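You operate a simulated robot arm through the tools that you are given. There is no shell and no other tool.

The job below is to be done with a simulated robot arm. You get a single attempt, and the scene is never put back.

JOB
Wipe the grease off the black sheet, dust it all over with talc and lay it in the black tray.
Fine: black cloth pad; keep the tin low over the sheet, no talc beside it; pad and tin go back. Set down upright: talc tin. What is to be rubbed or washed off counts as gone when no trace of it is left.
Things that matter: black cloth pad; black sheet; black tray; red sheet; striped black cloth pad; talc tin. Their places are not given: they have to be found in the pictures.

The check looks at the end state, three seconds after you hand in, the way a careful person would. Anything else that was tipped, shoved, dropped, spilled or broken makes it a failure. Flat cloth is picked up by pressing the open fingertips on it (5 to 10 N) and closing them slowly along it; thin cloth reads only 2 to 8 mm in the jaws.

ROBOT AND FRAMES
A 7-joint arm with a two-finger parallel gripper, fixed in place. Base frame: the origin is on the floor under the middle of its stand, x ahead of it, y to its left, z up. Readings come in mm, degrees, newtons and seconds.
It reaches about 1524 mm from its shoulder. Its first joint turns from -149.0 to 149.0 degrees. Payload 3.5 kg.
The tool frame sits at the grasp point between the pads (the TCP): z along the fingers, y along the line on which they close. The tips reach 23 mm beyond it. Largest opening 94 mm; finger width 38, thickness 10; the body of the gripper, 54 by 96 mm, starts 39 mm behind the TCP.
Orientation is that of the tool frame in the base frame, as a unit quaternion [w, x, y, z]. With the fingers straight down and closing along the base's y, the tool's x points along the base's -x, its y along +y and its z along -z.

CONTROLS
- The arm moves only by the tool jog_arm. Its argument "steps" is a list of rows, each a list of 3 entries, a list of its own where there are three numbers: the turn, a rotation vector about the tool's x, y, z in units of 8 degrees (1.0 is 8 degrees), then the shift along the tool's x, y, z in units of 30 mm (1.0 is 30 mm), then the opening in per cent of the stroke, from 0 (shut) to 100 (fully open). In form: [[[ax, ay, az], [tx, ty, tz], hand], ...]. A call has 1 to 20 rows; each row shifts and turns the commanded pose from where the row before left it, along the tool's axes as they then stand. A call with a number of a shift or a turn outside -1 to 1 is refused whole. Each row takes 0.2 s and may step no farther than 50 mm and 8.6 degrees from the row before; otherwise, or with a gripper value out of range, the whole call is refused. A pose out of reach is approached as far as the arm can. The call stops where the force on the tool passes 40 N (or 10 N more than at its start, if that is more) or the arm is blocked; 0.2 s more then pass. Each finger travels about 153 mm/s and halts on what it meets, pressing with about 24 N; the grip force reading is that of the motor and also rises with nothing between the fingers. The clock runs only during rows and for 0.2 s after the last one: add rows that do not move to give the fingers time. It gives the time, the measured TCP pose, the force on the tool (base axes), the opening and the grip force at its end, in the units of the frame above (readings bear some noise), with the torque about the TCP (base axes, N m) and any sound that the robot's microphone picked up, and new pictures: "views" is both (left out), scene, wrist or none.
- Cameras (640 x 400 px; columns grow to the right, rows downward): "scene" is fixed at [396.4, 657.6, 1416]; the picture's right is [-0.22, -0.98, 0.00], its down [-0.84, 0.19, -0.51] and it looks along [0.49, -0.11, -0.86] (base axes); focal length 321 px, centre (320, 200). "wrist" rides on the gripper at [86, 16, -74] in the tool frame; the picture's right is [-0.18, 0.98, 0.00], its down [-0.58, -0.11, -0.81] and it looks along [-0.79, -0.15, 0.59] (tool axes); focal length 243 px, centre (320, 200).
- measure_at(camera, pixels): there is no depth. For up to 12 entries [column, row, z] of the newest picture of that camera ("zoom" is the newest enlarged one), the place [x, y] in the base frame at which the ray of that pixel passes the height z, good to about 2 mm, but the place of the scene camera against the robot may be out by one fixed shift of up to 18 mm in any direction. No time passes.
- close_up(camera, box): a new picture of the part [left, top, right, bottom] of that camera's present view, enlarged. No time passes.
- job_done(): hands the job in; it is judged then, once.

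Unless the task says otherwise, let go and move clear before handing in.

The tools are called after "Request:" by a JSON object that holds its "op" and its "data". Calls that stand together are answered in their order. jog_arm: Moves the arm, as the interface text tells. Its arguments: {"type":"object","properties":{"steps":{"type":"array","items":{"type":"array"}},"views":{"type":"string","enum":["both","scene","wrist","none"]}},"required":["steps"]} The other tools are called the same way: measure_at (camera, pixels) gives the place at which the rays of pixels pass given heights; close_up (camera, box) takes an enlarged picture of a part of a camera's view; job_done () hands the job in.

At the start:

```text
time: 0.0
tool_pos: [676.1, 454.2, 952.3]
tcp_rot: [0.0, -0.001, 1.0, 0.0]
wrist_force: [0.4, 0.1, 0.7]
ft_torque: [-0.03, 0.03, 0.0]
opening: 94.1
gripper_force: 0.1
```

scene: 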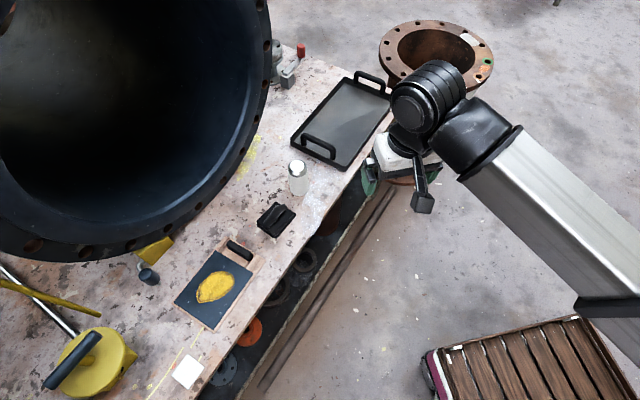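
wrist: 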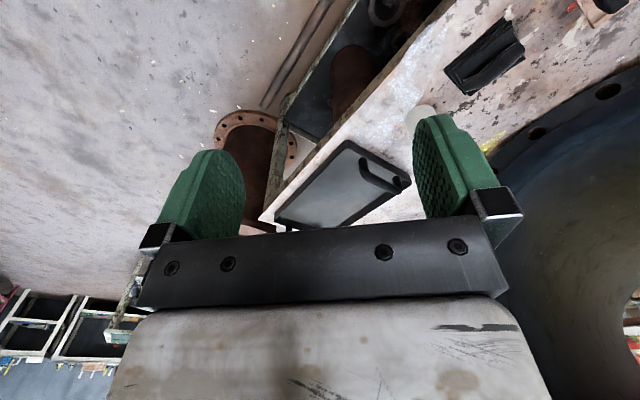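

The scene picture shows the black sheet with a yellow grease patch near (213,288), a black pad near (276,219), a white tin at (298,177) and the black tray at (342,122). I'll take enlarged views to identify everything.

Request:
{"op": "close_up", "data": {"camera": "scene", "box": [160, 220, 320, 400]}}

Request:
{"op": "close_up", "data": {"camera": "scene", "box": [230, 140, 340, 250]}}

Request:
{"op": "close_up", "data": {"camera": "scene", "box": [240, 30, 440, 190]}}

Request:
{"op": "close_up", "data": {"camera": "scene", "box": [0, 220, 200, 400]}}

```text
2.22 times, centred on (240, 310) of scene
```

zoom: 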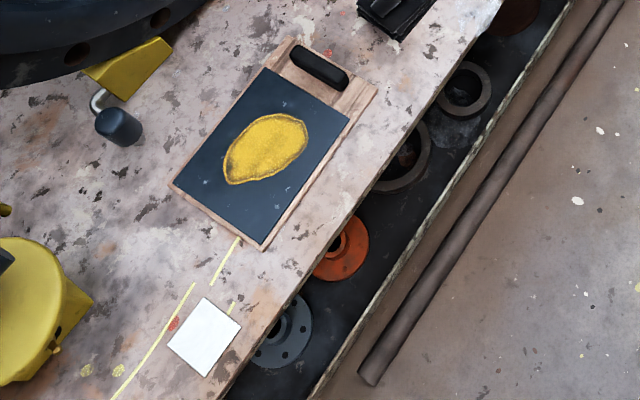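

```text
3.64 times, centred on (285, 195) of scene
```

zoom: 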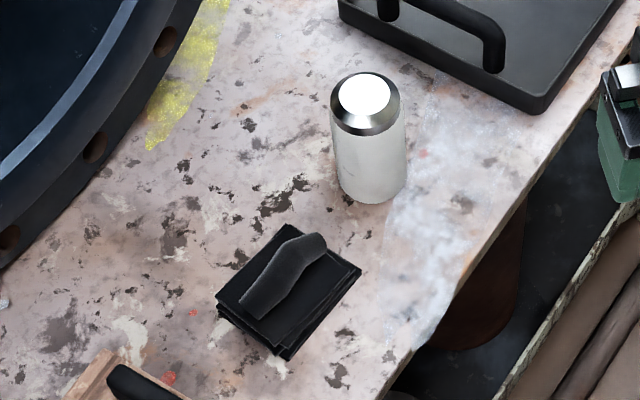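

```text
2.50 times, centred on (340, 110) of scene
```

zoom: 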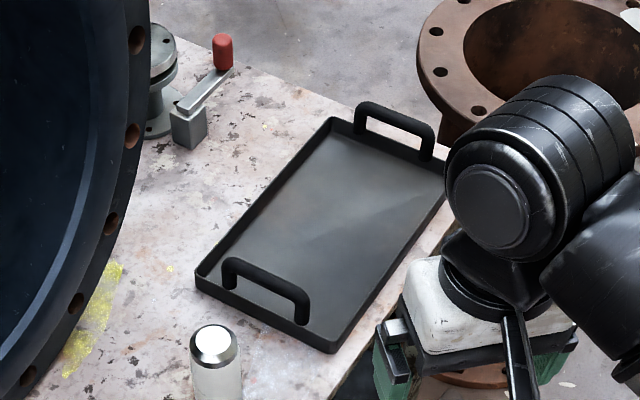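

```text
2.22 times, centred on (100, 310) of scene
```

zoom: 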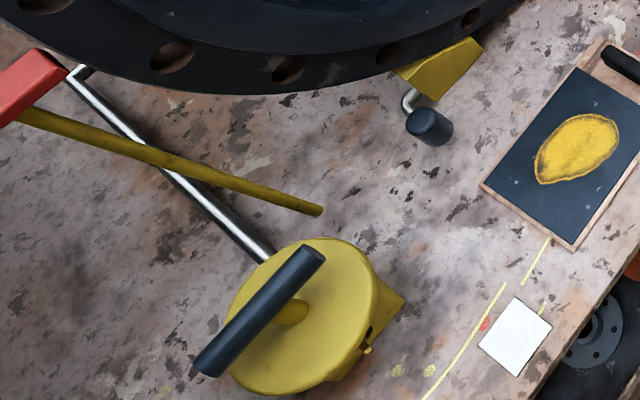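

The pad, tin, tray and greasy sheet on a wooden board are clear; I see no red sheet or striped pad yet. I'll triangulate the bench height by measuring the same points in both cameras at several heights.

Request:
{"op": "measure_at", "data": {"camera": "scene", "pixels": [[291, 141, 500], [291, 141, 600], [291, 141, 700], [291, 141, 800], [340, 171, 500], [340, 171, 600], [340, 171, 700], [340, 171, 800], [276, 219, 600], [276, 219, 700], [276, 219, 800], [213, 288, 700]]}}

Request:
{"op": "measure_at", "data": {"camera": "wrist", "pixels": [[411, 183, 500], [411, 183, 600], [411, 183, 700], [411, 183, 800], [347, 141, 500], [347, 141, 600], [347, 141, 700], [347, 141, 800], [485, 56, 600], [485, 56, 700], [485, 56, 800]]}}

Request:
{"op": "close_up", "data": {"camera": "wrist", "box": [240, 0, 640, 250]}}

```text
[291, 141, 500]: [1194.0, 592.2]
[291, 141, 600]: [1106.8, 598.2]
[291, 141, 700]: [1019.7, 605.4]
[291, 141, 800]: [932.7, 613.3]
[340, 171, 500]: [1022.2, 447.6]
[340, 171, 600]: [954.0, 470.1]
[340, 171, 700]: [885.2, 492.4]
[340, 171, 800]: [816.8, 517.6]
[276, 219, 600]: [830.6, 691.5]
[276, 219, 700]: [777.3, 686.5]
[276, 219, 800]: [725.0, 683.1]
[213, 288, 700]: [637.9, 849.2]
```

```text
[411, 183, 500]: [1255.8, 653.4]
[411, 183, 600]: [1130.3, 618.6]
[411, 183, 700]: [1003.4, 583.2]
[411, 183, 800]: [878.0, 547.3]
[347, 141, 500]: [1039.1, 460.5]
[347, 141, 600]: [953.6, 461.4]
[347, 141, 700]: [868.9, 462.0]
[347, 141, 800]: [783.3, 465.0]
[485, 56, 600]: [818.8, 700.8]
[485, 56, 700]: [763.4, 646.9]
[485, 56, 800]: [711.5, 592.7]
```

```text
1.60 times, centred on (440, 125) of wrist
```

zoom: 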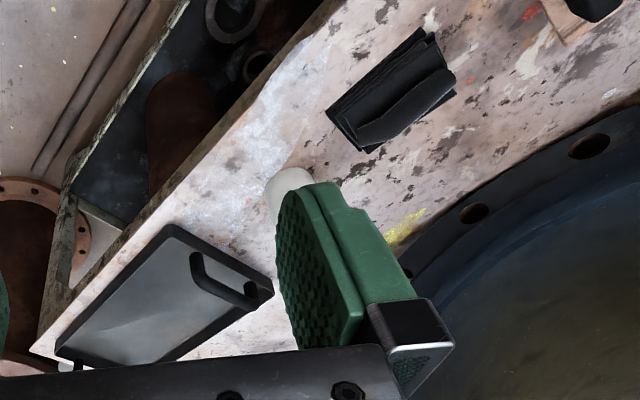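

Comparing the two cameras, the bench top comes out near z≈610–620, with the pad near (825,695), the tray around (1000,520) and the sheet near (690,855). I'll back the arm up and left to look over the sheet with the wrist camera.

Request:
{"op": "jog_arm", "data": {"steps": [[[0, 0, 0], [0.94, 0.61, 0], 100], [[0, 0, 0], [0.94, 0.61, 0], 100], [[0, 0, 0], [0.94, 0.61, 0], 100], [[0, 0, 0], [0.94, 0.61, 0], 100], [[0, 0, 0], [0.94, 0.61, 0], 100], [[0, 0, 0], [0.94, 0.61, 0], 100], [[0, 0, 0], [0.94, 0.61, 0], 100], [[0, 0, 0], [0.94, 0.61, 0], 100]]}}

```text
time: 1.8
tool_pos: [451.9, 600.6, 951.9]
tcp_rot: [0.0, 0.001, 1.0, 0.0]
wrist_force: [-0.5, -0.4, 0.3]
ft_torque: [-0.04, -0.02, 0.0]
opening: 93.7
gripper_force: 0.0
```

scene: 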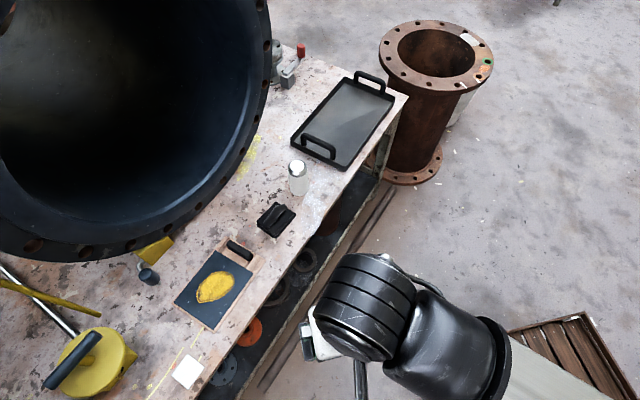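
wrist: 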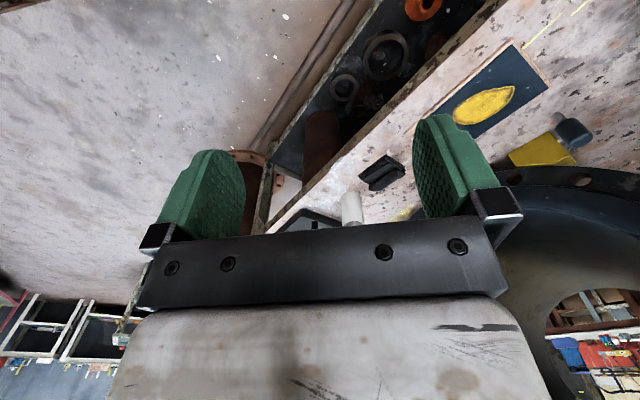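

No red sheet or striped pad is visible yet; the bench continues off the lower-left of the scene picture. I'll move further left so the wrist camera views that part of the bench and the sheet.

Request:
{"op": "jog_arm", "data": {"steps": [[[0, 0, 0], [0, 1, 0], 100], [[0, 0, 0], [0, 1, 0], 100], [[0, 0, 0], [0, 1, 0], 100], [[0, 0, 0], [0, 1, 0], 100], [[0, 0, 0], [0, 1, 0], 100], [[0, 0, 0], [0, 1, 0], 100], [[0, 0, 0], [0, 1, 0], 100], [[0, 0, 0], [0, 1, 0], 100], [[0, 0, 0], [0, 1, 0], 100]]}}

```text
time: 3.8
tool_pos: [452.1, 869.3, 954.5]
tcp_rot: [0.0, -0.001, 1.0, 0.0]
wrist_force: [-0.7, 0.7, 0.3]
ft_torque: [0.0, 0.0, 0.01]
opening: 93.8
gripper_force: 0.1
```

scene: 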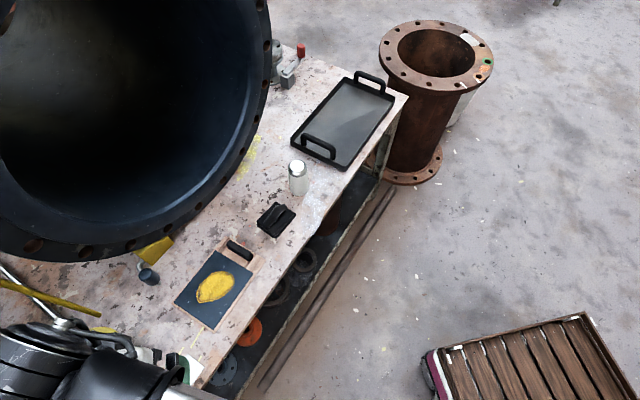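
wrist: 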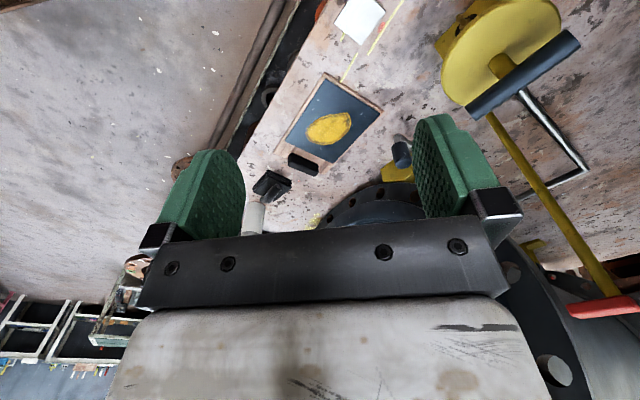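

The wrist view now shows the sheet on its board around (330,120), the white square at (358,18) and the yellow machine at upper right. I'll enlarge it for detail.

Request:
{"op": "close_up", "data": {"camera": "wrist", "box": [230, 0, 450, 230]}}

Request:
{"op": "close_up", "data": {"camera": "wrist", "box": [400, 0, 640, 150]}}

Request:
{"op": "measure_at", "data": {"camera": "wrist", "pixels": [[324, 74, 615], [382, 112, 615], [334, 162, 615], [280, 132, 615], [302, 164, 615], [358, 18, 610], [270, 185, 615]]}}

Request:
{"op": "measure_at", "data": {"camera": "scene", "pixels": [[214, 328, 615], [175, 300, 615], [211, 251, 615], [255, 273, 615], [239, 250, 615], [226, 237, 615], [261, 256, 615]]}}

```text
1.74 times, centred on (340, 115) of wrist
```

zoom: 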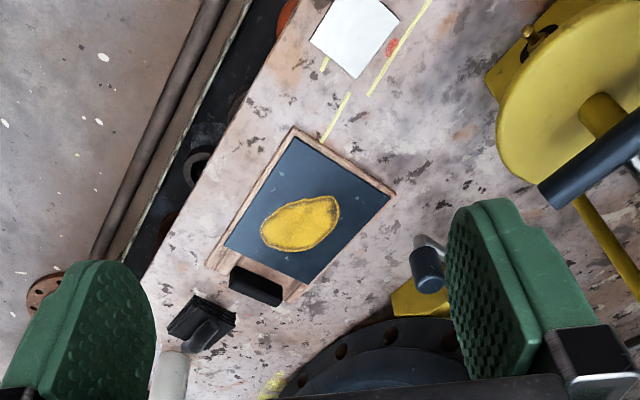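

```text
2.67 times, centred on (520, 75) of wrist
```

zoom: 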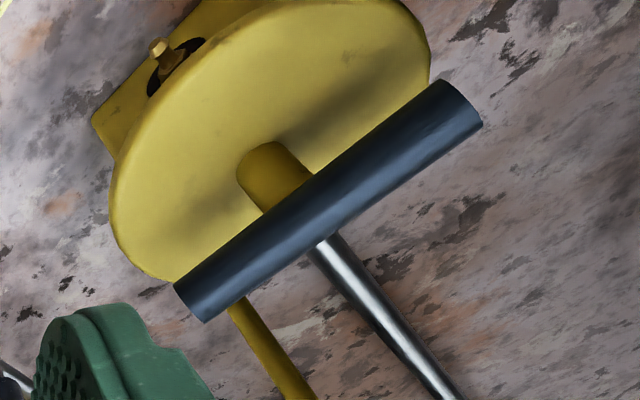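

```text
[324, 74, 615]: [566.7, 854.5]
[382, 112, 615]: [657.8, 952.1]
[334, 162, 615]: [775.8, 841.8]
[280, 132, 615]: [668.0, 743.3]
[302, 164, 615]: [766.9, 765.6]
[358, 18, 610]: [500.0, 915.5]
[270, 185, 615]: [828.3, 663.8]
```

```text
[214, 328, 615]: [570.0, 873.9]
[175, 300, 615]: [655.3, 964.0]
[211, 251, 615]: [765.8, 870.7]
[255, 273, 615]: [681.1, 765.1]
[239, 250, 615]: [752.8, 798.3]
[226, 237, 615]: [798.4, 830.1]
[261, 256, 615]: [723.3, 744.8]
```

The sheet sits on a wooden backing with a black bar at its far end (302,164), likely a handle. I'll yaw the wrist so the camera looks towards the left end of the bench to search for the red sheet and the striped pad.

Request:
{"op": "jog_arm", "data": {"steps": [[[0, 0, -1], [0, 0, 0], 100], [[0, 0, -1], [0, 0, 0], 100], [[0, 0, -1], [0, 0, 0], 100], [[0, 0, -1], [0, 0, 0], 100], [[0, 0, -1], [0, 0, 0], 100], [[0, 0, -1], [0, 0, 0], 100], [[0, 0, -1], [0, 0, 0], 100]], "views": "both"}}

```text
time: 5.4
tool_pos: [450.7, 869.1, 952.4]
tcp_rot: [0.0, -0.471, 0.882, 0.0]
wrist_force: [-0.4, 0.4, -0.3]
ft_torque: [-0.01, 0.04, 0.01]
opening: 94.0
gripper_force: 0.1
```

scene: 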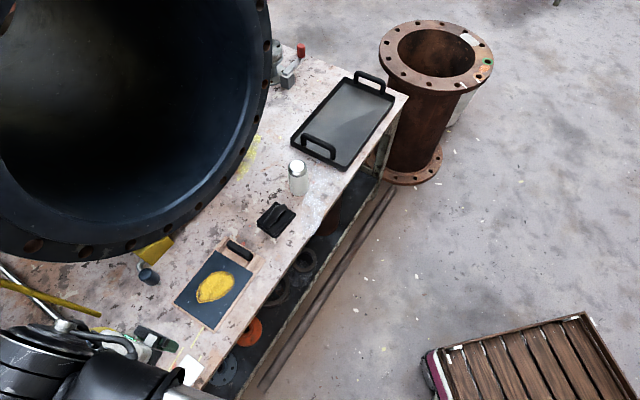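
wrist: 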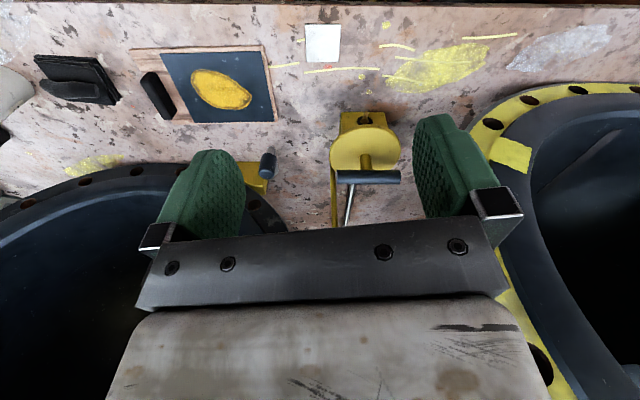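

Now the view is square to the bench: pad (75,80), sheet (220,85), white square (322,43), yellow machine, and a second pipe at right. I'll enlarge pad and sheet to see their details.

Request:
{"op": "close_up", "data": {"camera": "wrist", "box": [0, 30, 300, 180]}}

Request:
{"op": "close_up", "data": {"camera": "wrist", "box": [280, 0, 640, 200]}}

Request:
{"op": "measure_at", "data": {"camera": "wrist", "pixels": [[271, 45, 615], [281, 122, 615], [131, 48, 615], [167, 125, 615], [162, 55, 615], [192, 124, 615], [34, 55, 615], [97, 56, 615], [118, 100, 615], [55, 103, 615]]}}

```text
2.13 times, centred on (150, 105) of wrist
```

zoom: 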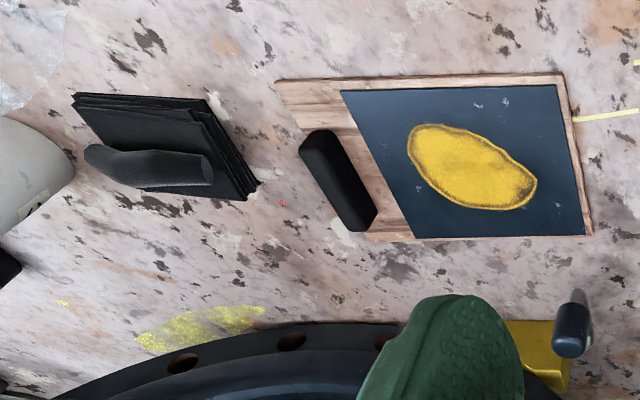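

```text
1.78 times, centred on (460, 100) of wrist
```

zoom: 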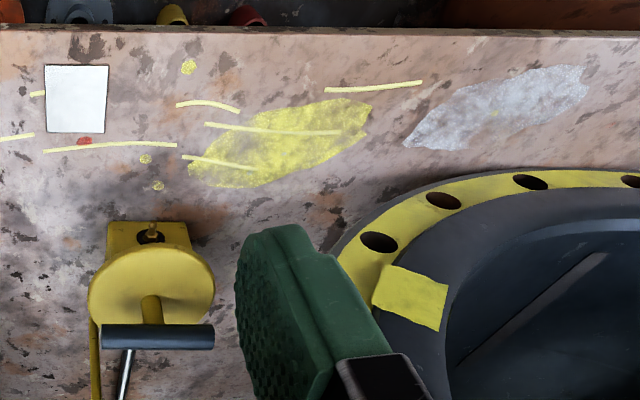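

```text
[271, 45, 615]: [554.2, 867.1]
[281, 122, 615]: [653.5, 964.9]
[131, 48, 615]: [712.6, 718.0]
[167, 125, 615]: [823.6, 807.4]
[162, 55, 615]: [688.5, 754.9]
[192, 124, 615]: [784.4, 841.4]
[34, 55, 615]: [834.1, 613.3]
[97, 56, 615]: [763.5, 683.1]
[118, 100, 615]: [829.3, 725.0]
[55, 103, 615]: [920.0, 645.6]
```

The pad has a raised grip running along its length, and the sheet's wooden backing has a black grip bar; both look made for the fingers. I'll move over to the pad, squaring up to the bench (yaw ≈46°), for a nearer view.

Request:
{"op": "jog_arm", "data": {"steps": [[[0, 0, 0.64], [0, 0, 0], 100], [[0, 0, 0.64], [0, 0, 0], 100], [[0, 0, 0], [-0.176, -0.936, 0.238], 100], [[0, 0, 0], [-0.176, -0.936, 0.238], 100], [[0, 0, 0], [-0.176, -0.936, 0.238], 100], [[0, 0, 0], [-0.176, -0.936, 0.238], 100], [[0, 0, 0], [-0.176, -0.936, 0.238], 100], [[0, 0, 0], [-0.176, -0.936, 0.238], 100], [[0, 0, 0], [-0.176, -0.936, 0.238], 100], [[0, 0, 0], [-0.176, -0.936, 0.238], 100], [[0, 0, 0], [-0.176, -0.936, 0.238], 100], [[0, 0, 0], [-0.176, -0.936, 0.238], 100], [[0, 0, 0], [-0.176, -0.936, 0.238], 100], [[0, 0, 0], [-0.176, -0.936, 0.238], 100], [[0, 0, 0], [-0.176, -0.936, 0.238], 100], [[0, 0, 0], [-0.176, -0.936, 0.238], 100]]}}

```text
time: 8.8
tool_pos: [784.8, 647.3, 853.2]
tcp_rot: [0.0, -0.389, 0.921, 0.0]
wrist_force: [-0.5, -0.1, -0.8]
ft_torque: [0.0, -0.01, 0.0]
opening: 94.0
gripper_force: 0.1
```

scene: 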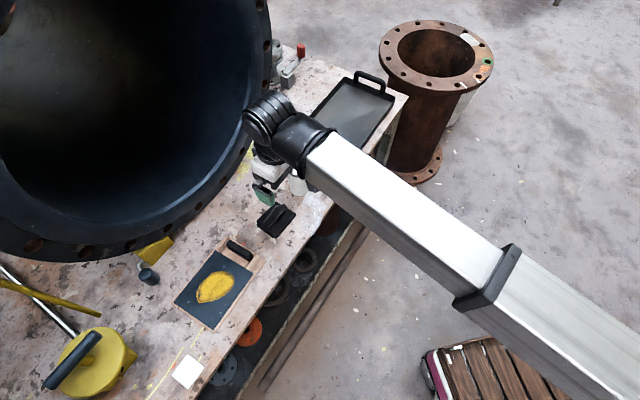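
wrist: 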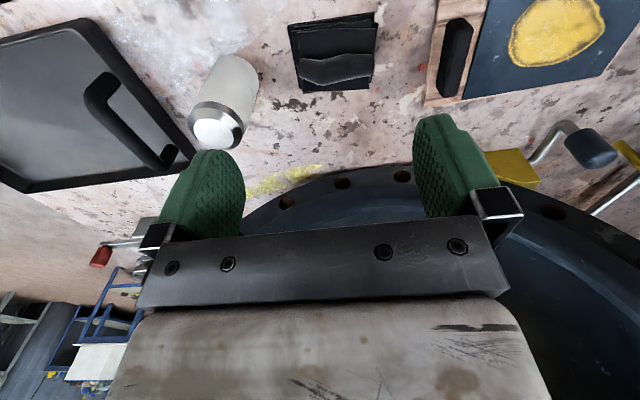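

The wrist view now shows tray (90,100), tin (225,100), pad (333,55) and the sheet's grip (455,57). I'll enlarge them and measure at a few heights.

Request:
{"op": "close_up", "data": {"camera": "wrist", "box": [270, 0, 400, 110]}}

Request:
{"op": "measure_at", "data": {"camera": "wrist", "pixels": [[289, 25, 615], [377, 12, 615], [371, 88, 615], [302, 92, 615], [300, 67, 640], [372, 63, 640], [425, 105, 615], [454, 57, 640], [228, 60, 615], [217, 132, 700]]}}

Request:
{"op": "close_up", "data": {"camera": "scene", "box": [240, 190, 310, 250]}}

Request:
{"op": "measure_at", "data": {"camera": "scene", "pixels": [[258, 226, 615], [279, 203, 615], [296, 213, 615], [276, 237, 615], [226, 237, 615], [261, 256, 615]]}}

```text
3.64 times, centred on (335, 55) of wrist
```

zoom: 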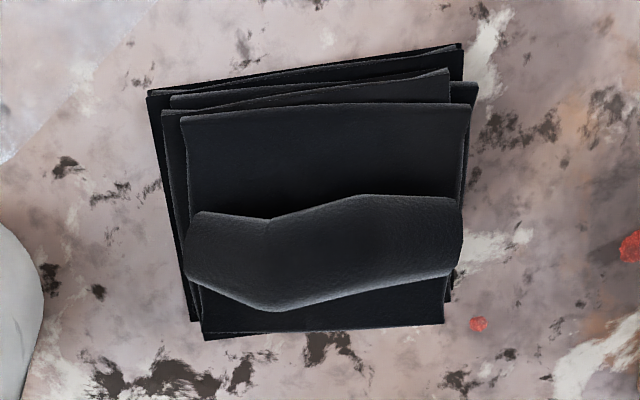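

```text
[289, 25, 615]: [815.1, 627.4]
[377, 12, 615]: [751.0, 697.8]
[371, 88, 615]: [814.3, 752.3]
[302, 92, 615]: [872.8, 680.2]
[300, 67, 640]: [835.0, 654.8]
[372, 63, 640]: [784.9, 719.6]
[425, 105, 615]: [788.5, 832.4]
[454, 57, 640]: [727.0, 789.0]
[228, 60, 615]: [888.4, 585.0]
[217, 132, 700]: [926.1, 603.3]
```

```text
6.67 times, centred on (275, 220) of scene
```

zoom: 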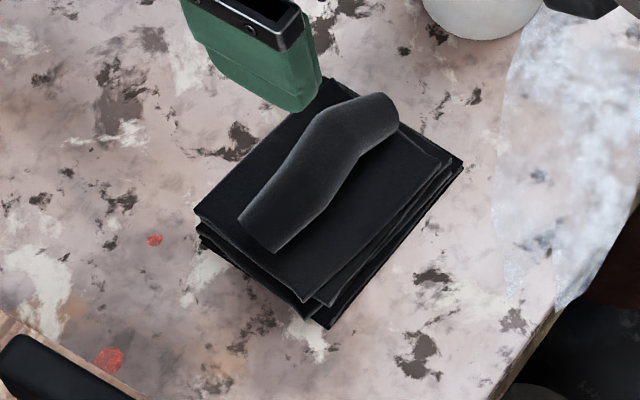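

```text
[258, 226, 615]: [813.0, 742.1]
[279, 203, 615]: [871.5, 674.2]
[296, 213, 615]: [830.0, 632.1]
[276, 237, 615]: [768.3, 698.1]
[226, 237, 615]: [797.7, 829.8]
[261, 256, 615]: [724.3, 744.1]
```

A red speck on the bench seen in two wrist views puts the bench top at z≈634. Remeasuring with that value, and comparing the scene camera to find its shift.

Request:
{"op": "measure_at", "data": {"camera": "scene", "pixels": [[250.3, 226, 634], [258.7, 236.5, 634], [275, 217, 660], [275, 217, 680], [264.5, 221.7, 670], [284.5, 207.5, 670], [267, 225, 670]]}}

Request:
{"op": "measure_at", "data": {"camera": "wrist", "pixels": [[378.4, 89.1, 634], [336.4, 68.7, 660], [336.4, 68.7, 680], [300, 70, 670], [372, 65, 670], [289, 25, 634], [377, 12, 634], [371, 88, 634], [302, 92, 634]]}}

Request:
{"op": "close_up", "data": {"camera": "wrist", "box": [180, 20, 290, 160]}}

Request:
{"op": "close_up", "data": {"camera": "wrist", "box": [410, 0, 640, 130]}}

```text
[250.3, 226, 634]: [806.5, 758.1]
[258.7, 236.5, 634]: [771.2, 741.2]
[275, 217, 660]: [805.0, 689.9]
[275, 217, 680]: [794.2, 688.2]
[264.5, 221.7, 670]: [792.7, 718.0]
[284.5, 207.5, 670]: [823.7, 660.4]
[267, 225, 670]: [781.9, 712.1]
```

```text
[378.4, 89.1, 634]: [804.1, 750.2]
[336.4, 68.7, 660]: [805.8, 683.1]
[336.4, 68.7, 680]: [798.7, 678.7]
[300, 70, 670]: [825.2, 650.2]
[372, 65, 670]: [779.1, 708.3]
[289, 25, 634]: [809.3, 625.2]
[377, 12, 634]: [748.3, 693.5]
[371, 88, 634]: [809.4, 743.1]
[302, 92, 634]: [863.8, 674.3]
```

```text
2.86 times, centred on (235, 90) of wrist
```

zoom: 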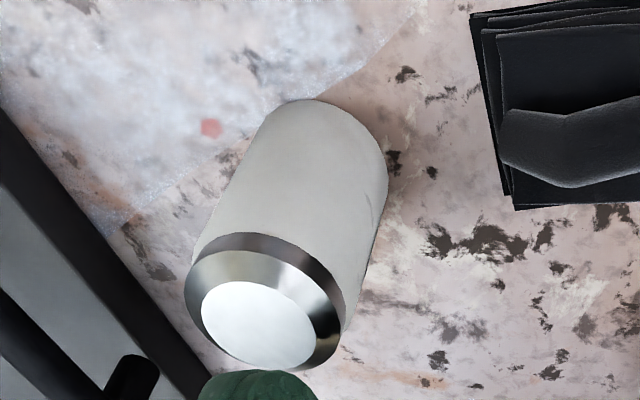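

```text
2.78 times, centred on (525, 65) of wrist
```

zoom: 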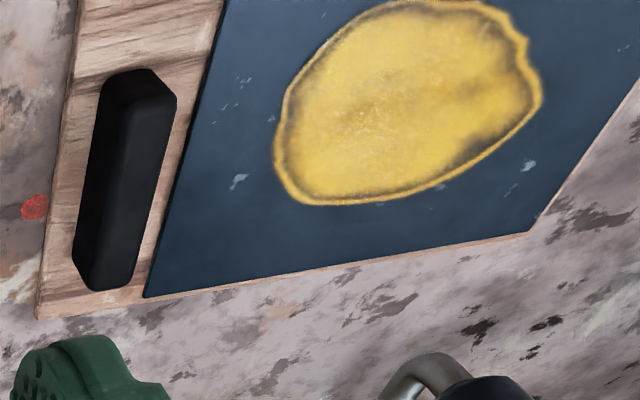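

The scene camera is shifted about (+2,+8) mm; the pad's grip runs at about 128–130° (bench direction), centred near (803,682). To close across it I'll yaw to ψ≈−50°, which also keeps the wrist camera away from the tin.

Request:
{"op": "jog_arm", "data": {"steps": [[[0, 0, 1], [0, 0, 0], 100], [[0, 0, 1], [0, 0, 0], 100], [[0, 0, 1], [0, 0, 0], 100], [[0, 0, 1], [0, 0, 0], 100], [[0, 0, 1], [0, 0, 0], 100], [[0, 0, 1], [0, 0, 0], 100], [[0, 0, 1], [0, 0, 0], 100], [[0, 0, 1], [0, 0, 0], 100], [[0, 0, 1], [0, 0, 0], 100], [[0, 0, 1], [0, 0, 0], 100], [[0, 0, 1], [0, 0, 0], 100], [[0, 0, 0.97], [0, 0, 0], 100], [[0, 0, 0], [0.8, 0.42, 0], 100], [[0, 0, 0], [0.8, 0.42, 0], 100], [[0, 0, 0], [0.8, 0.42, 0], 100]]}}

```text
time: 12.0
tool_pos: [769.5, 728.1, 854.7]
tcp_rot: [0.0, 0.423, 0.906, 0.0]
wrist_force: [0.7, -0.6, 0.4]
ft_torque: [-0.03, -0.02, -0.02]
opening: 94.1
gripper_force: 0.1
```

scene: 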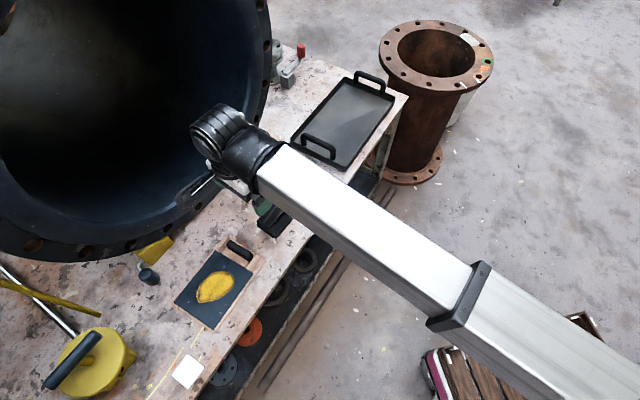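
wrist: 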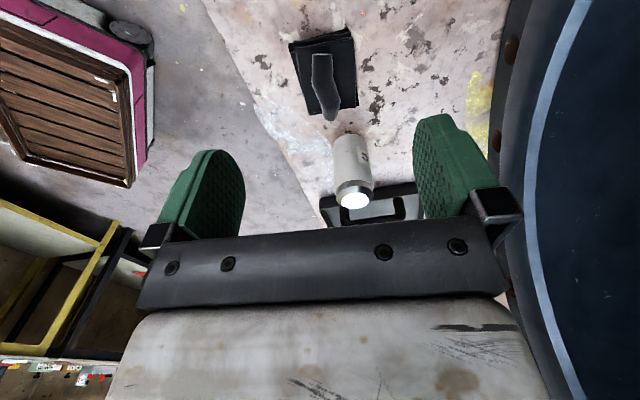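

The pad's grip is now seen lengthwise, from (320,55) to (332,118) in the wrist view. I'll enlarge it and measure its centreline and direction.

Request:
{"op": "close_up", "data": {"camera": "wrist", "box": [270, 10, 390, 140]}}

Request:
{"op": "measure_at", "data": {"camera": "wrist", "pixels": [[320, 58, 670], [331, 115, 670], [325, 85, 660], [325, 85, 680], [289, 43, 634], [351, 29, 634], [357, 105, 634], [310, 115, 634]]}}

```text
3.08 times, centred on (330, 75) of wrist
```

zoom: 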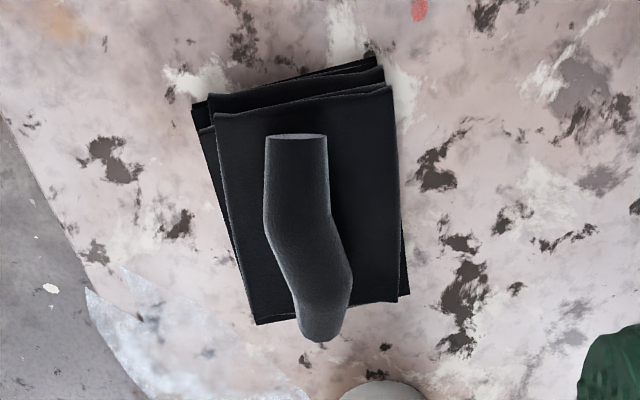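

```text
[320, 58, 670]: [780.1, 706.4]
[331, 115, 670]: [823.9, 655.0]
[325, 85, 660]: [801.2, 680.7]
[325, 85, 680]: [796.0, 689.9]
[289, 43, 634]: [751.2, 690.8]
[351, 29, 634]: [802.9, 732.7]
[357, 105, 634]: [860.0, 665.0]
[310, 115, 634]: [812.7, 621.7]
```

The grip's centre triangulates to about (802,683) with the stack top at z≈648 and the ridge top near 668. I'll move directly above it with fingers partly closed and stop at z≈720.

Request:
{"op": "jog_arm", "data": {"steps": [[[0, 0, 0], [-0.371, -0.024, 0.893], 70], [[0, 0, 0], [-0.371, -0.024, 0.893], 70], [[0, 0, 0], [-0.371, -0.024, 0.893], 70], [[0, 0, 0], [-0.371, -0.024, 0.893], 70], [[0, 0, 0], [-0.371, -0.024, 0.893], 70], [[0, 0, 0], [0, 0, 0], 70]]}}

```text
time: 13.4
tool_pos: [801.5, 681.3, 719.3]
tcp_rot: [0.0, 0.422, 0.906, -0.001]
wrist_force: [1.0, -1.0, 1.1]
ft_torque: [0.04, 0.0, -0.02]
opening: 66.0
gripper_force: 0.0
```

scene: 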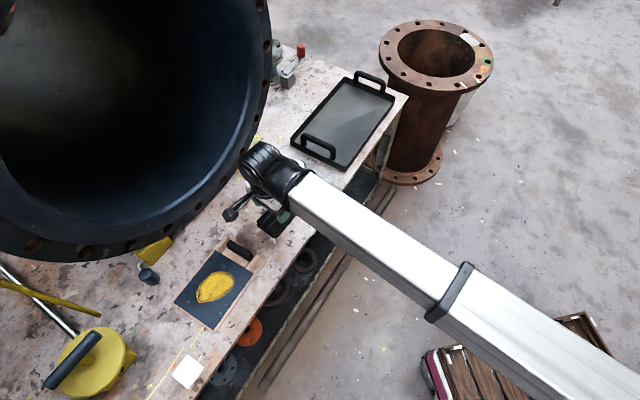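
wrist: 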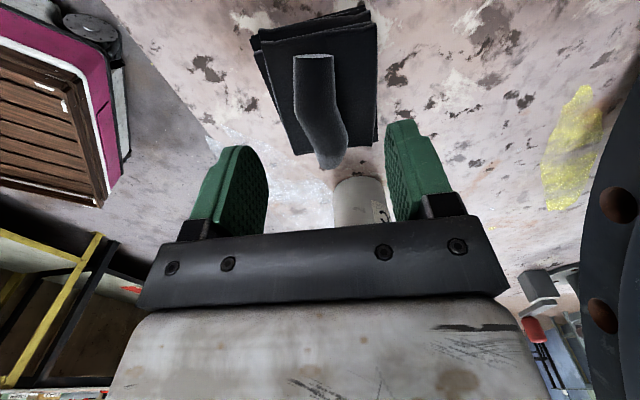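

The grip is centred under the TCP (wrist column ≈319 at row 109). I'll descend about 45 mm so the tips sit just above the cloth stack, then check the force before closing.

Request:
{"op": "jog_arm", "data": {"steps": [[[0, 0, 0], [0, 0, 0.5], 65], [[0, 0, 0], [0, 0, 0.5], 65], [[0, 0, 0], [0, 0, 0.3], 65], [[0, 0, 0], [0, 0, 0.2], 65]]}}

```text
time: 14.4
tool_pos: [800.3, 681.6, 676.9]
tcp_rot: [0.001, 0.422, 0.907, 0.002]
wrist_force: [0.4, 0.1, 23.4]
ft_torque: [-0.14, 0.12, -0.02]
opening: 61.1
gripper_force: 0.2
```

scene: 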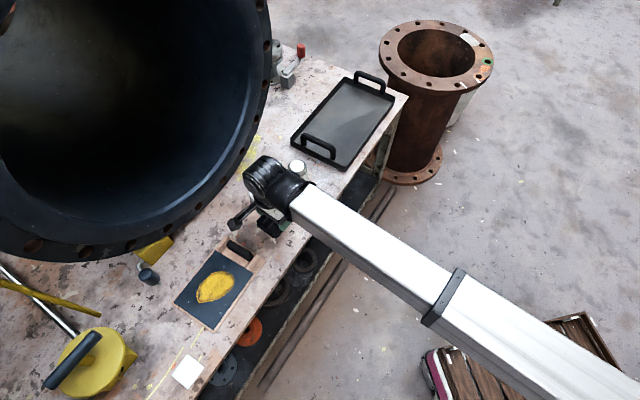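
wrist: 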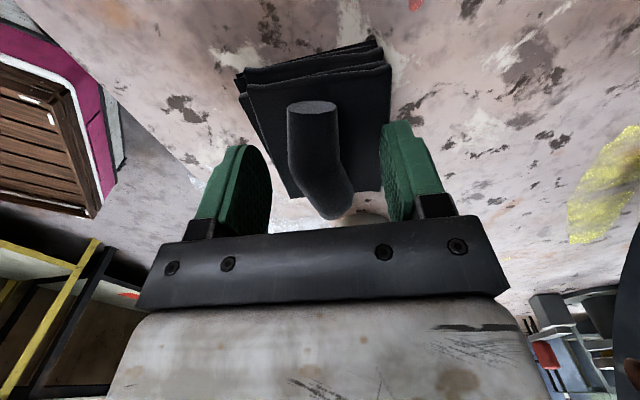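

Contact reads 23 N, so the tips are on the stack at about z≈654. I'll lift about 4 mm and then close on the grip slowly.

Request:
{"op": "jog_arm", "data": {"steps": [[[0, 0, 0], [0, 0, -0.13], 65], [[0, 0, 0], [0, 0, 0], 55], [[0, 0, 0], [0, 0, 0], 45], [[0, 0, 0], [0, 0, 0], 35], [[0, 0, 0], [0, 0, 0], 25], [[0, 0, 0], [0, 0, 0], 15], [[0, 0, 0], [0, 0, 0], 5], [[0, 0, 0], [0, 0, 0], 0], [[0, 0, 0], [0, 0, 0], 0]]}}

```text
time: 16.4
tool_pos: [800.4, 682.9, 678.6]
tcp_rot: [0.0, 0.422, 0.906, 0.0]
wrist_force: [-0.2, 0.7, -0.7]
ft_torque: [-0.02, 0.0, -0.02]
opening: 20.3
gripper_force: 24.1
```

scene: 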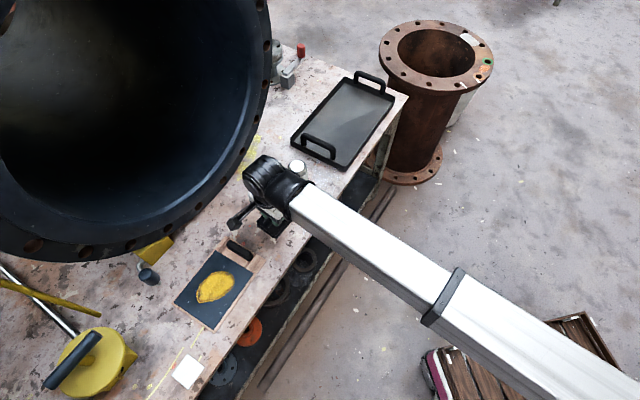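
wrist: 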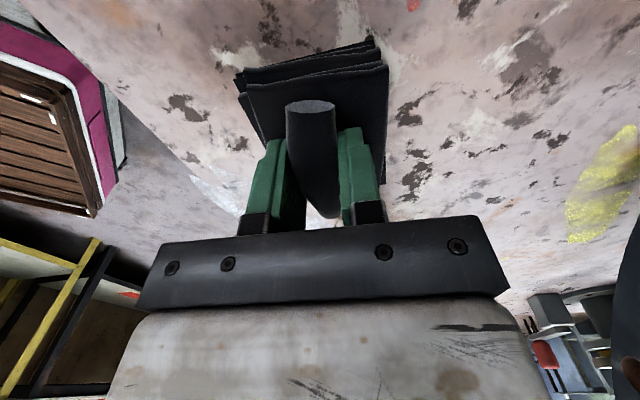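

The grip is held at 20.3 mm with 24 N. I'll lift it straight up 75 mm and look.

Request:
{"op": "jog_arm", "data": {"steps": [[[0, 0, 0], [0, 0, -0.3], 0], [[0, 0, 0], [0, 0, -0.5], 0], [[0, 0, 0], [0, 0, -0.8], 0], [[0, 0, 0], [0, 0, -0.9], 0], [[0, 0, 0], [0, 0, 0], 0]]}}

```text
time: 17.6
tool_pos: [798.7, 683.3, 752.7]
tcp_rot: [0.0, 0.423, 0.906, 0.0]
wrist_force: [-0.1, -0.2, -0.8]
ft_torque: [0.01, -0.01, 0.01]
opening: 20.2
gripper_force: 23.5
```

scene: 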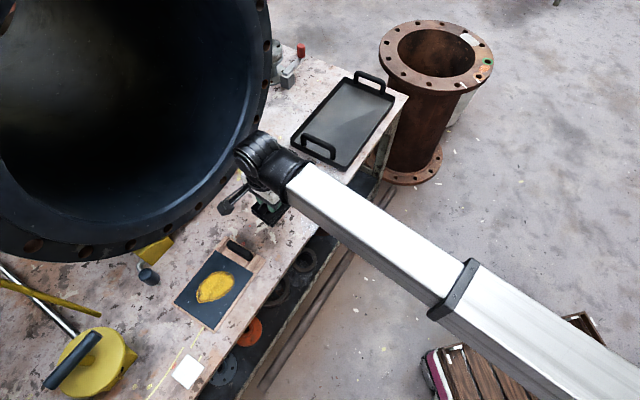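
wrist: 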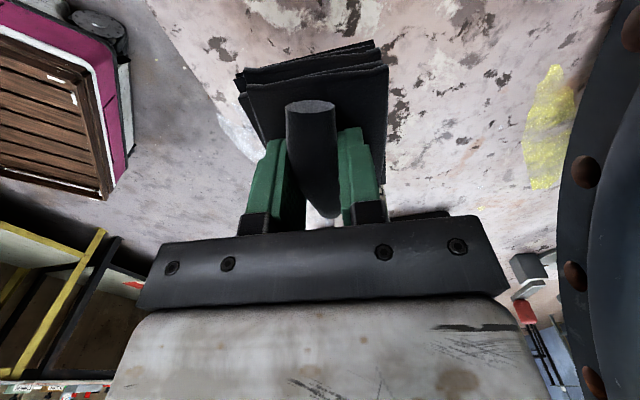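

The pad came up whole and cleanly (bench beneath looks empty). Before going to the sheet I'll measure the sheet corners, grease outline and the nearest pipe flange points from the scene camera.

Request:
{"op": "close_up", "data": {"camera": "scene", "box": [160, 225, 280, 345]}}

Request:
{"op": "measure_at", "data": {"camera": "scene", "pixels": [[153, 238, 634], [200, 205, 634], [240, 155, 634], [262, 80, 634], [213, 288, 643], [196, 296, 643], [233, 280, 643], [209, 304, 643], [224, 270, 643]]}}

Request:
{"op": "measure_at", "data": {"camera": "wrist", "pixels": [[585, 170, 640], [585, 170, 700], [585, 170, 750], [560, 200, 640], [635, 30, 640], [635, 30, 700], [530, 185, 634]]}}

```text
3.33 times, centred on (220, 285) of scene
```

zoom: 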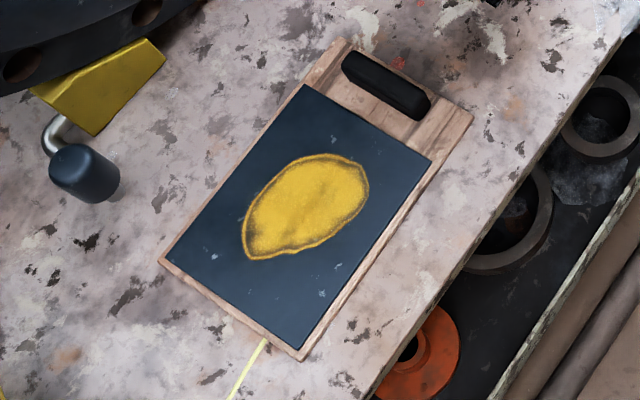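

```text
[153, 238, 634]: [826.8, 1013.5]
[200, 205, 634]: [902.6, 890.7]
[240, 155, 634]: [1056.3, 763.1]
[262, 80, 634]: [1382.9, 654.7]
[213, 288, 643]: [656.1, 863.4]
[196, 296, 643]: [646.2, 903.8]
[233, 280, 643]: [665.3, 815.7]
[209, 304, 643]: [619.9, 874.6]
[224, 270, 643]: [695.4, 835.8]
```

```text
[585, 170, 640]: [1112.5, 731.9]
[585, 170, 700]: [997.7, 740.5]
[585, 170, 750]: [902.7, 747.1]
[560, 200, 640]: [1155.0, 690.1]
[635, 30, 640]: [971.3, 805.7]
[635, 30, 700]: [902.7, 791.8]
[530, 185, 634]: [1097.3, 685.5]
```

I'll read the sheet, grip and grease outline from this enlarged scene view at the sheet's likely surface height.

Request:
{"op": "measure_at", "data": {"camera": "zoom", "pixels": [[304, 84, 644], [432, 160, 644], [298, 349, 644], [164, 260, 644], [354, 64, 655], [418, 106, 655], [243, 255, 644], [370, 185, 644], [320, 155, 644], [250, 200, 644], [340, 235, 644], [397, 62, 634]]}}

```text
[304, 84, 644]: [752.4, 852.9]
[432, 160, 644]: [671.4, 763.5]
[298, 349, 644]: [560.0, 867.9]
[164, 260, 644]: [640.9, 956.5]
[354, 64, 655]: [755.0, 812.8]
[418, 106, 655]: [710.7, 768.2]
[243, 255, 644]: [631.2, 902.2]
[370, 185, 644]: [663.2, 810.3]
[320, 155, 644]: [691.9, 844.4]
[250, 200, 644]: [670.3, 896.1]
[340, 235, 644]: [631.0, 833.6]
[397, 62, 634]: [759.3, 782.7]
```

The sheet measures about 152×120 mm centred near (653,850), long axis at 137°, grease within ±47×±38 mm of the centre, grip bar about 104 mm from centre. I'll turn the pad parallel to the sheet (ψ≈−43°) and carry it over the centre at the present height.

Request:
{"op": "jog_arm", "data": {"steps": [[[0, 0, -0.875], [0, 0, 0], 0], [[0, 0, 0], [0.919, 0.094, 0], 0], [[0, 0, 0], [0.919, 0.094, 0], 0], [[0, 0, 0], [0.919, 0.094, 0], 0], [[0, 0, 0], [0.919, 0.094, 0], 0], [[0, 0, 0], [0.919, 0.094, 0], 0], [[0, 0, 0], [0.919, 0.094, 0], 0], [[0, 0, 0], [0.919, 0.094, 0], 0], [[0, 0, 0], [0.919, 0.094, 0], 0], [[0, 0, 0], [0, 0, 0], 0]]}}

```text
time: 19.8
tool_pos: [652.5, 847.8, 754.3]
tcp_rot: [-0.001, 0.367, 0.93, 0.0]
wrist_force: [-0.7, 0.0, -0.7]
ft_torque: [-0.02, 0.0, -0.02]
opening: 20.3
gripper_force: 23.9
```

scene: 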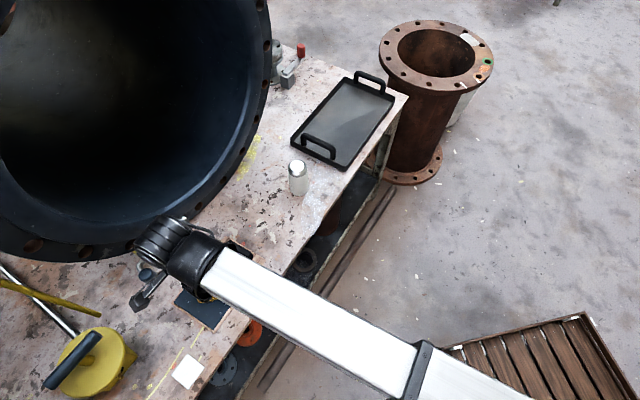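
wrist: 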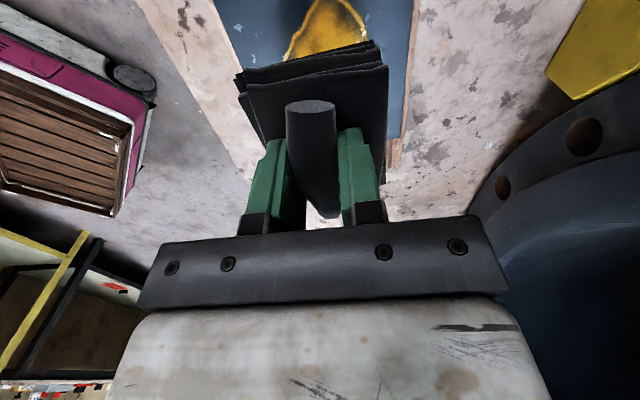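

The bench where the pad lay is clear. The sheet shows on both sides of the pad in the wrist view; I'll measure its long edges to check centring.

Request:
{"op": "measure_at", "data": {"camera": "wrist", "pixels": [[215, 3, 644], [412, 3, 644], [240, 72, 644], [401, 135, 644], [340, 2, 644], [288, 55, 644], [360, 20, 644]]}}

Request:
{"op": "close_up", "data": {"camera": "wrist", "box": [200, 0, 440, 150]}}

```text
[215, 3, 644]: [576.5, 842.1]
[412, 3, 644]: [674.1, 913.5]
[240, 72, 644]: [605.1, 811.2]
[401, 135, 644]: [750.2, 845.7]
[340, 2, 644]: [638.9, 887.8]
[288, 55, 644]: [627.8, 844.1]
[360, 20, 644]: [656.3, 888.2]
```

```text
2.67 times, centred on (320, 75) of wrist
```

zoom: 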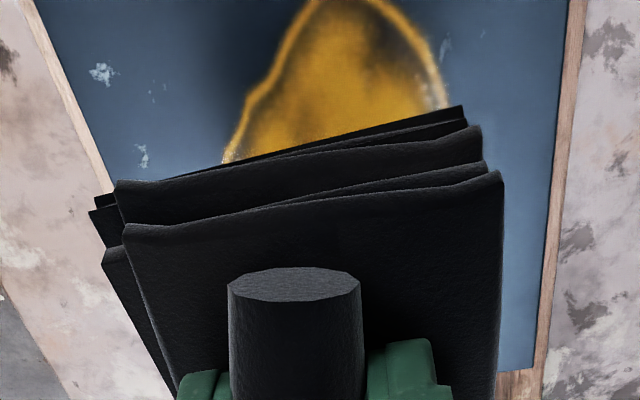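

The sheet centre is confirmed near (653.8,852.3), and the pad is over it. I'll descend to just above the sheet, then feel for contact in small steps.

Request:
{"op": "jog_arm", "data": {"steps": [[[0, 0, 0], [0, 0, 0.8], 0], [[0, 0, 0], [0, 0, 0.8], 0], [[0, 0, 0], [0, 0, 0.3], 0], [[0, 0, 0], [0, 0, 0.1], 0], [[0, 0, 0], [0, 0, 0], 0]], "views": "wrist"}}

```text
time: 21.0
tool_pos: [652.5, 848.2, 691.8]
tcp_rot: [-0.001, 0.366, 0.93, -0.001]
wrist_force: [0.5, -0.8, -1.4]
ft_torque: [0.03, -0.03, -0.02]
opening: 20.7
gripper_force: 24.5
```

wrist: 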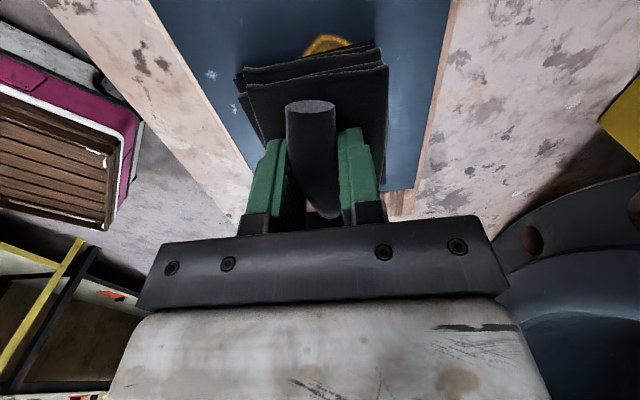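

Request:
{"op": "jog_arm", "data": {"steps": [[[0, 0, 0], [0, 0, 0.08], 0], [[0, 0, 0], [0, 0, 0.05], 0]], "views": "none"}}

```text
time: 21.6
tool_pos: [655.0, 849.0, 689.4]
tcp_rot: [0.0, 0.367, 0.93, 0.0]
wrist_force: [-0.8, 0.2, -0.8]
ft_torque: [0.0, 0.0, -0.02]
opening: 20.4
gripper_force: 23.9
```

No contact yet at z≈689; I'll continue down in 2 mm steps.

Request:
{"op": "jog_arm", "data": {"steps": [[[0, 0, 0], [0, 0, 0.06], 0], [[0, 0, 0], [0, 0, 0.03], 0]], "views": "none"}}

```text
time: 22.2
tool_pos: [654.3, 847.6, 688.0]
tcp_rot: [0.0, 0.367, 0.93, 0.0]
wrist_force: [-0.8, -1.3, 20.0]
ft_torque: [-0.09, 0.0, 0.02]
opening: 20.2
gripper_force: 24.1
```

Contact at 20 N; I'll back off about 1 mm to work near 10 N.

Request:
{"op": "jog_arm", "data": {"steps": [[[0, 0, 0], [0, 0, -0.035], 0], [[0, 0, 0], [0, 0, 0], 0]], "views": "none"}}

```text
time: 22.8
tool_pos: [654.1, 848.6, 688.8]
tcp_rot: [0.0, 0.367, 0.93, 0.0]
wrist_force: [-0.8, -1.2, 17.2]
ft_torque: [-0.03, -0.07, -0.01]
opening: 20.3
gripper_force: 23.3
```

Request:
{"op": "jog_arm", "data": {"steps": [[[0, 0, 0], [0, 0, -0.05], 0], [[0, 0, 0], [0, 0, 0], 0]], "views": "none"}}

```text
time: 23.4
tool_pos: [653.8, 849.3, 687.5]
tcp_rot: [0.0, 0.366, 0.931, 0.0]
wrist_force: [1.3, -3.1, 4.1]
ft_torque: [0.01, 0.02, 0.01]
opening: 20.3
gripper_force: 23.8
```

Now 4 N; stiffness is about 9 N/mm, so I'll press 0.6 mm more and make the first set of strokes along the sheet, stepping towards the back edge.

Request:
{"op": "jog_arm", "data": {"steps": [[[0, 0, 0], [0, 0, 0.02], 0], [[0, 0, 0], [0.5, 0, 0], 0], [[0, 0, 0], [0.5, 0, 0], 0], [[0, 0, 0], [-0.5, 0, 0], 0], [[0, 0, 0], [-0.5, 0, 0], 0], [[0, 0, 0], [-0.5, 0, 0], 0], [[0, 0, 0], [0, 0.4, 0], 0], [[0, 0, 0], [0.5, 0, 0], 0], [[0, 0, 0], [0.5, 0, 0], 0], [[0, 0, 0], [0.5, 0, 0], 0], [[0, 0, 0], [0, 0.3, 0], 0], [[0, 0, 0], [-0.5, 0, 0], 0], [[0, 0, 0], [-0.5, 0, 0], 0], [[0, 0, 0], [-0.5, 0, 0], 0]]}}

```text
time: 26.4
tool_pos: [678.7, 852.5, 688.2]
tcp_rot: [0.0, 0.367, 0.93, 0.0]
wrist_force: [-0.3, 1.7, 2.1]
ft_torque: [0.05, 0.01, -0.04]
opening: 20.5
gripper_force: 24.2
```

scene: 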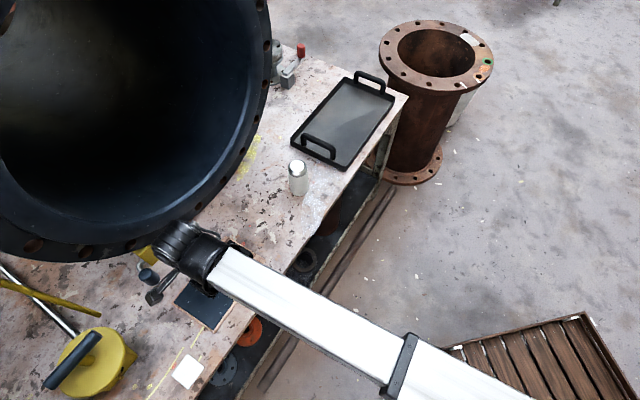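
wrist: 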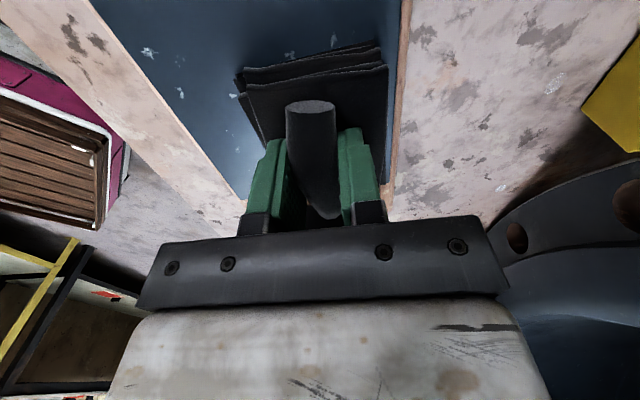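

The exposed sheet in the wrist view already looks clean; force has dropped to 2 N. I'll press slightly more and continue strokes across to the front edge and back.

Request:
{"op": "jog_arm", "data": {"steps": [[[0, 0, 0], [0, 0, 0.025], 0], [[0, 0, 0], [0.5, 0, 0], 0], [[0, 0, 0], [0.5, 0, 0], 0], [[0, 0, 0], [0.5, 0, 0], 0], [[0, 0, 0], [0, -0.5, 0], 0], [[0, 0, 0], [-0.5, 0, 0], 0], [[0, 0, 0], [-0.5, 0, 0], 0], [[0, 0, 0], [-0.5, 0, 0], 0], [[0, 0, 0], [0, -0.5, 0], 0], [[0, 0, 0], [0.5, 0, 0], 0], [[0, 0, 0], [0.5, 0, 0], 0], [[0, 0, 0], [0.5, 0, 0], 0], [[0, 0, 0], [0, -0.3, 0], 0], [[0, 0, 0], [-0.5, 0, 0], 0], [[0, 0, 0], [-0.5, 0, 0], 0], [[0, 0, 0], [-0.5, 0, 0], 0]]}}

```text
time: 29.8
tool_pos: [651.3, 825.0, 688.9]
tcp_rot: [0.0, 0.366, 0.931, 0.0]
wrist_force: [-9.9, 8.1, 20.1]
ft_torque: [0.09, 0.2, -0.04]
opening: 20.4
gripper_force: 23.9
```

scene: 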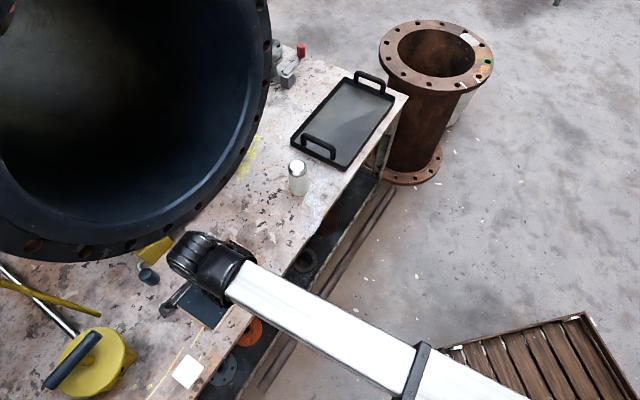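
wrist: 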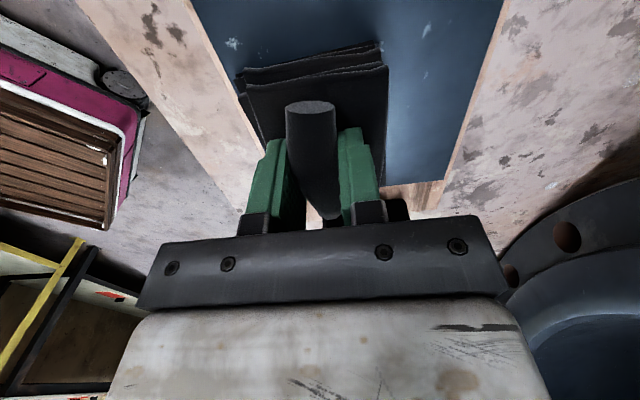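

The sheet appears dark and clean wherever visible. I'll finish with another pass through the middle and lift off to inspect.

Request:
{"op": "jog_arm", "data": {"steps": [[[0, 0, 0], [0, 0, -0.02], 0], [[0, 0, 0], [0.5, 0, 0], 0], [[0, 0, 0], [0.5, 0, 0], 0], [[0, 0, 0], [0.5, 0, 0], 0], [[0, 0, 0], [0, 0.4, 0], 0], [[0, 0, 0], [-0.5, 0, 0], 0], [[0, 0, 0], [-0.5, 0, 0], 0], [[0, 0, 0], [-0.5, 0, 0], 0], [[0, 0, 0], [0, 0.4, 0], 0], [[0, 0, 0], [0.5, 0, 0], 0], [[0, 0, 0], [0.5, 0, 0], 0], [[0, 0, 0], [0.5, 0, 0], 0], [[0, 0, 0], [0, 0.4, 0], 0], [[0, 0, 0], [-0.5, 0, 0], 0], [[0, 0, 0], [-0.5, 0, 0], 0], [[0, 0, 0], [0, 0, 0], 0]], "views": "wrist"}}

```text
time: 33.2
tool_pos: [667.6, 862.3, 687.9]
tcp_rot: [0.0, 0.366, 0.93, 0.0]
wrist_force: [0.5, 1.1, -0.1]
ft_torque: [0.01, 0.01, 0.02]
opening: 20.6
gripper_force: 23.8
```

wrist: 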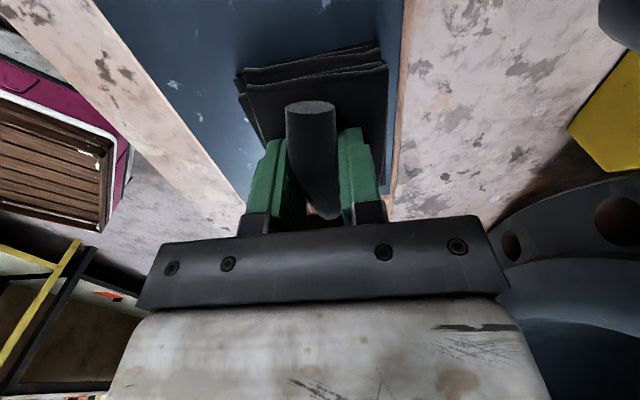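

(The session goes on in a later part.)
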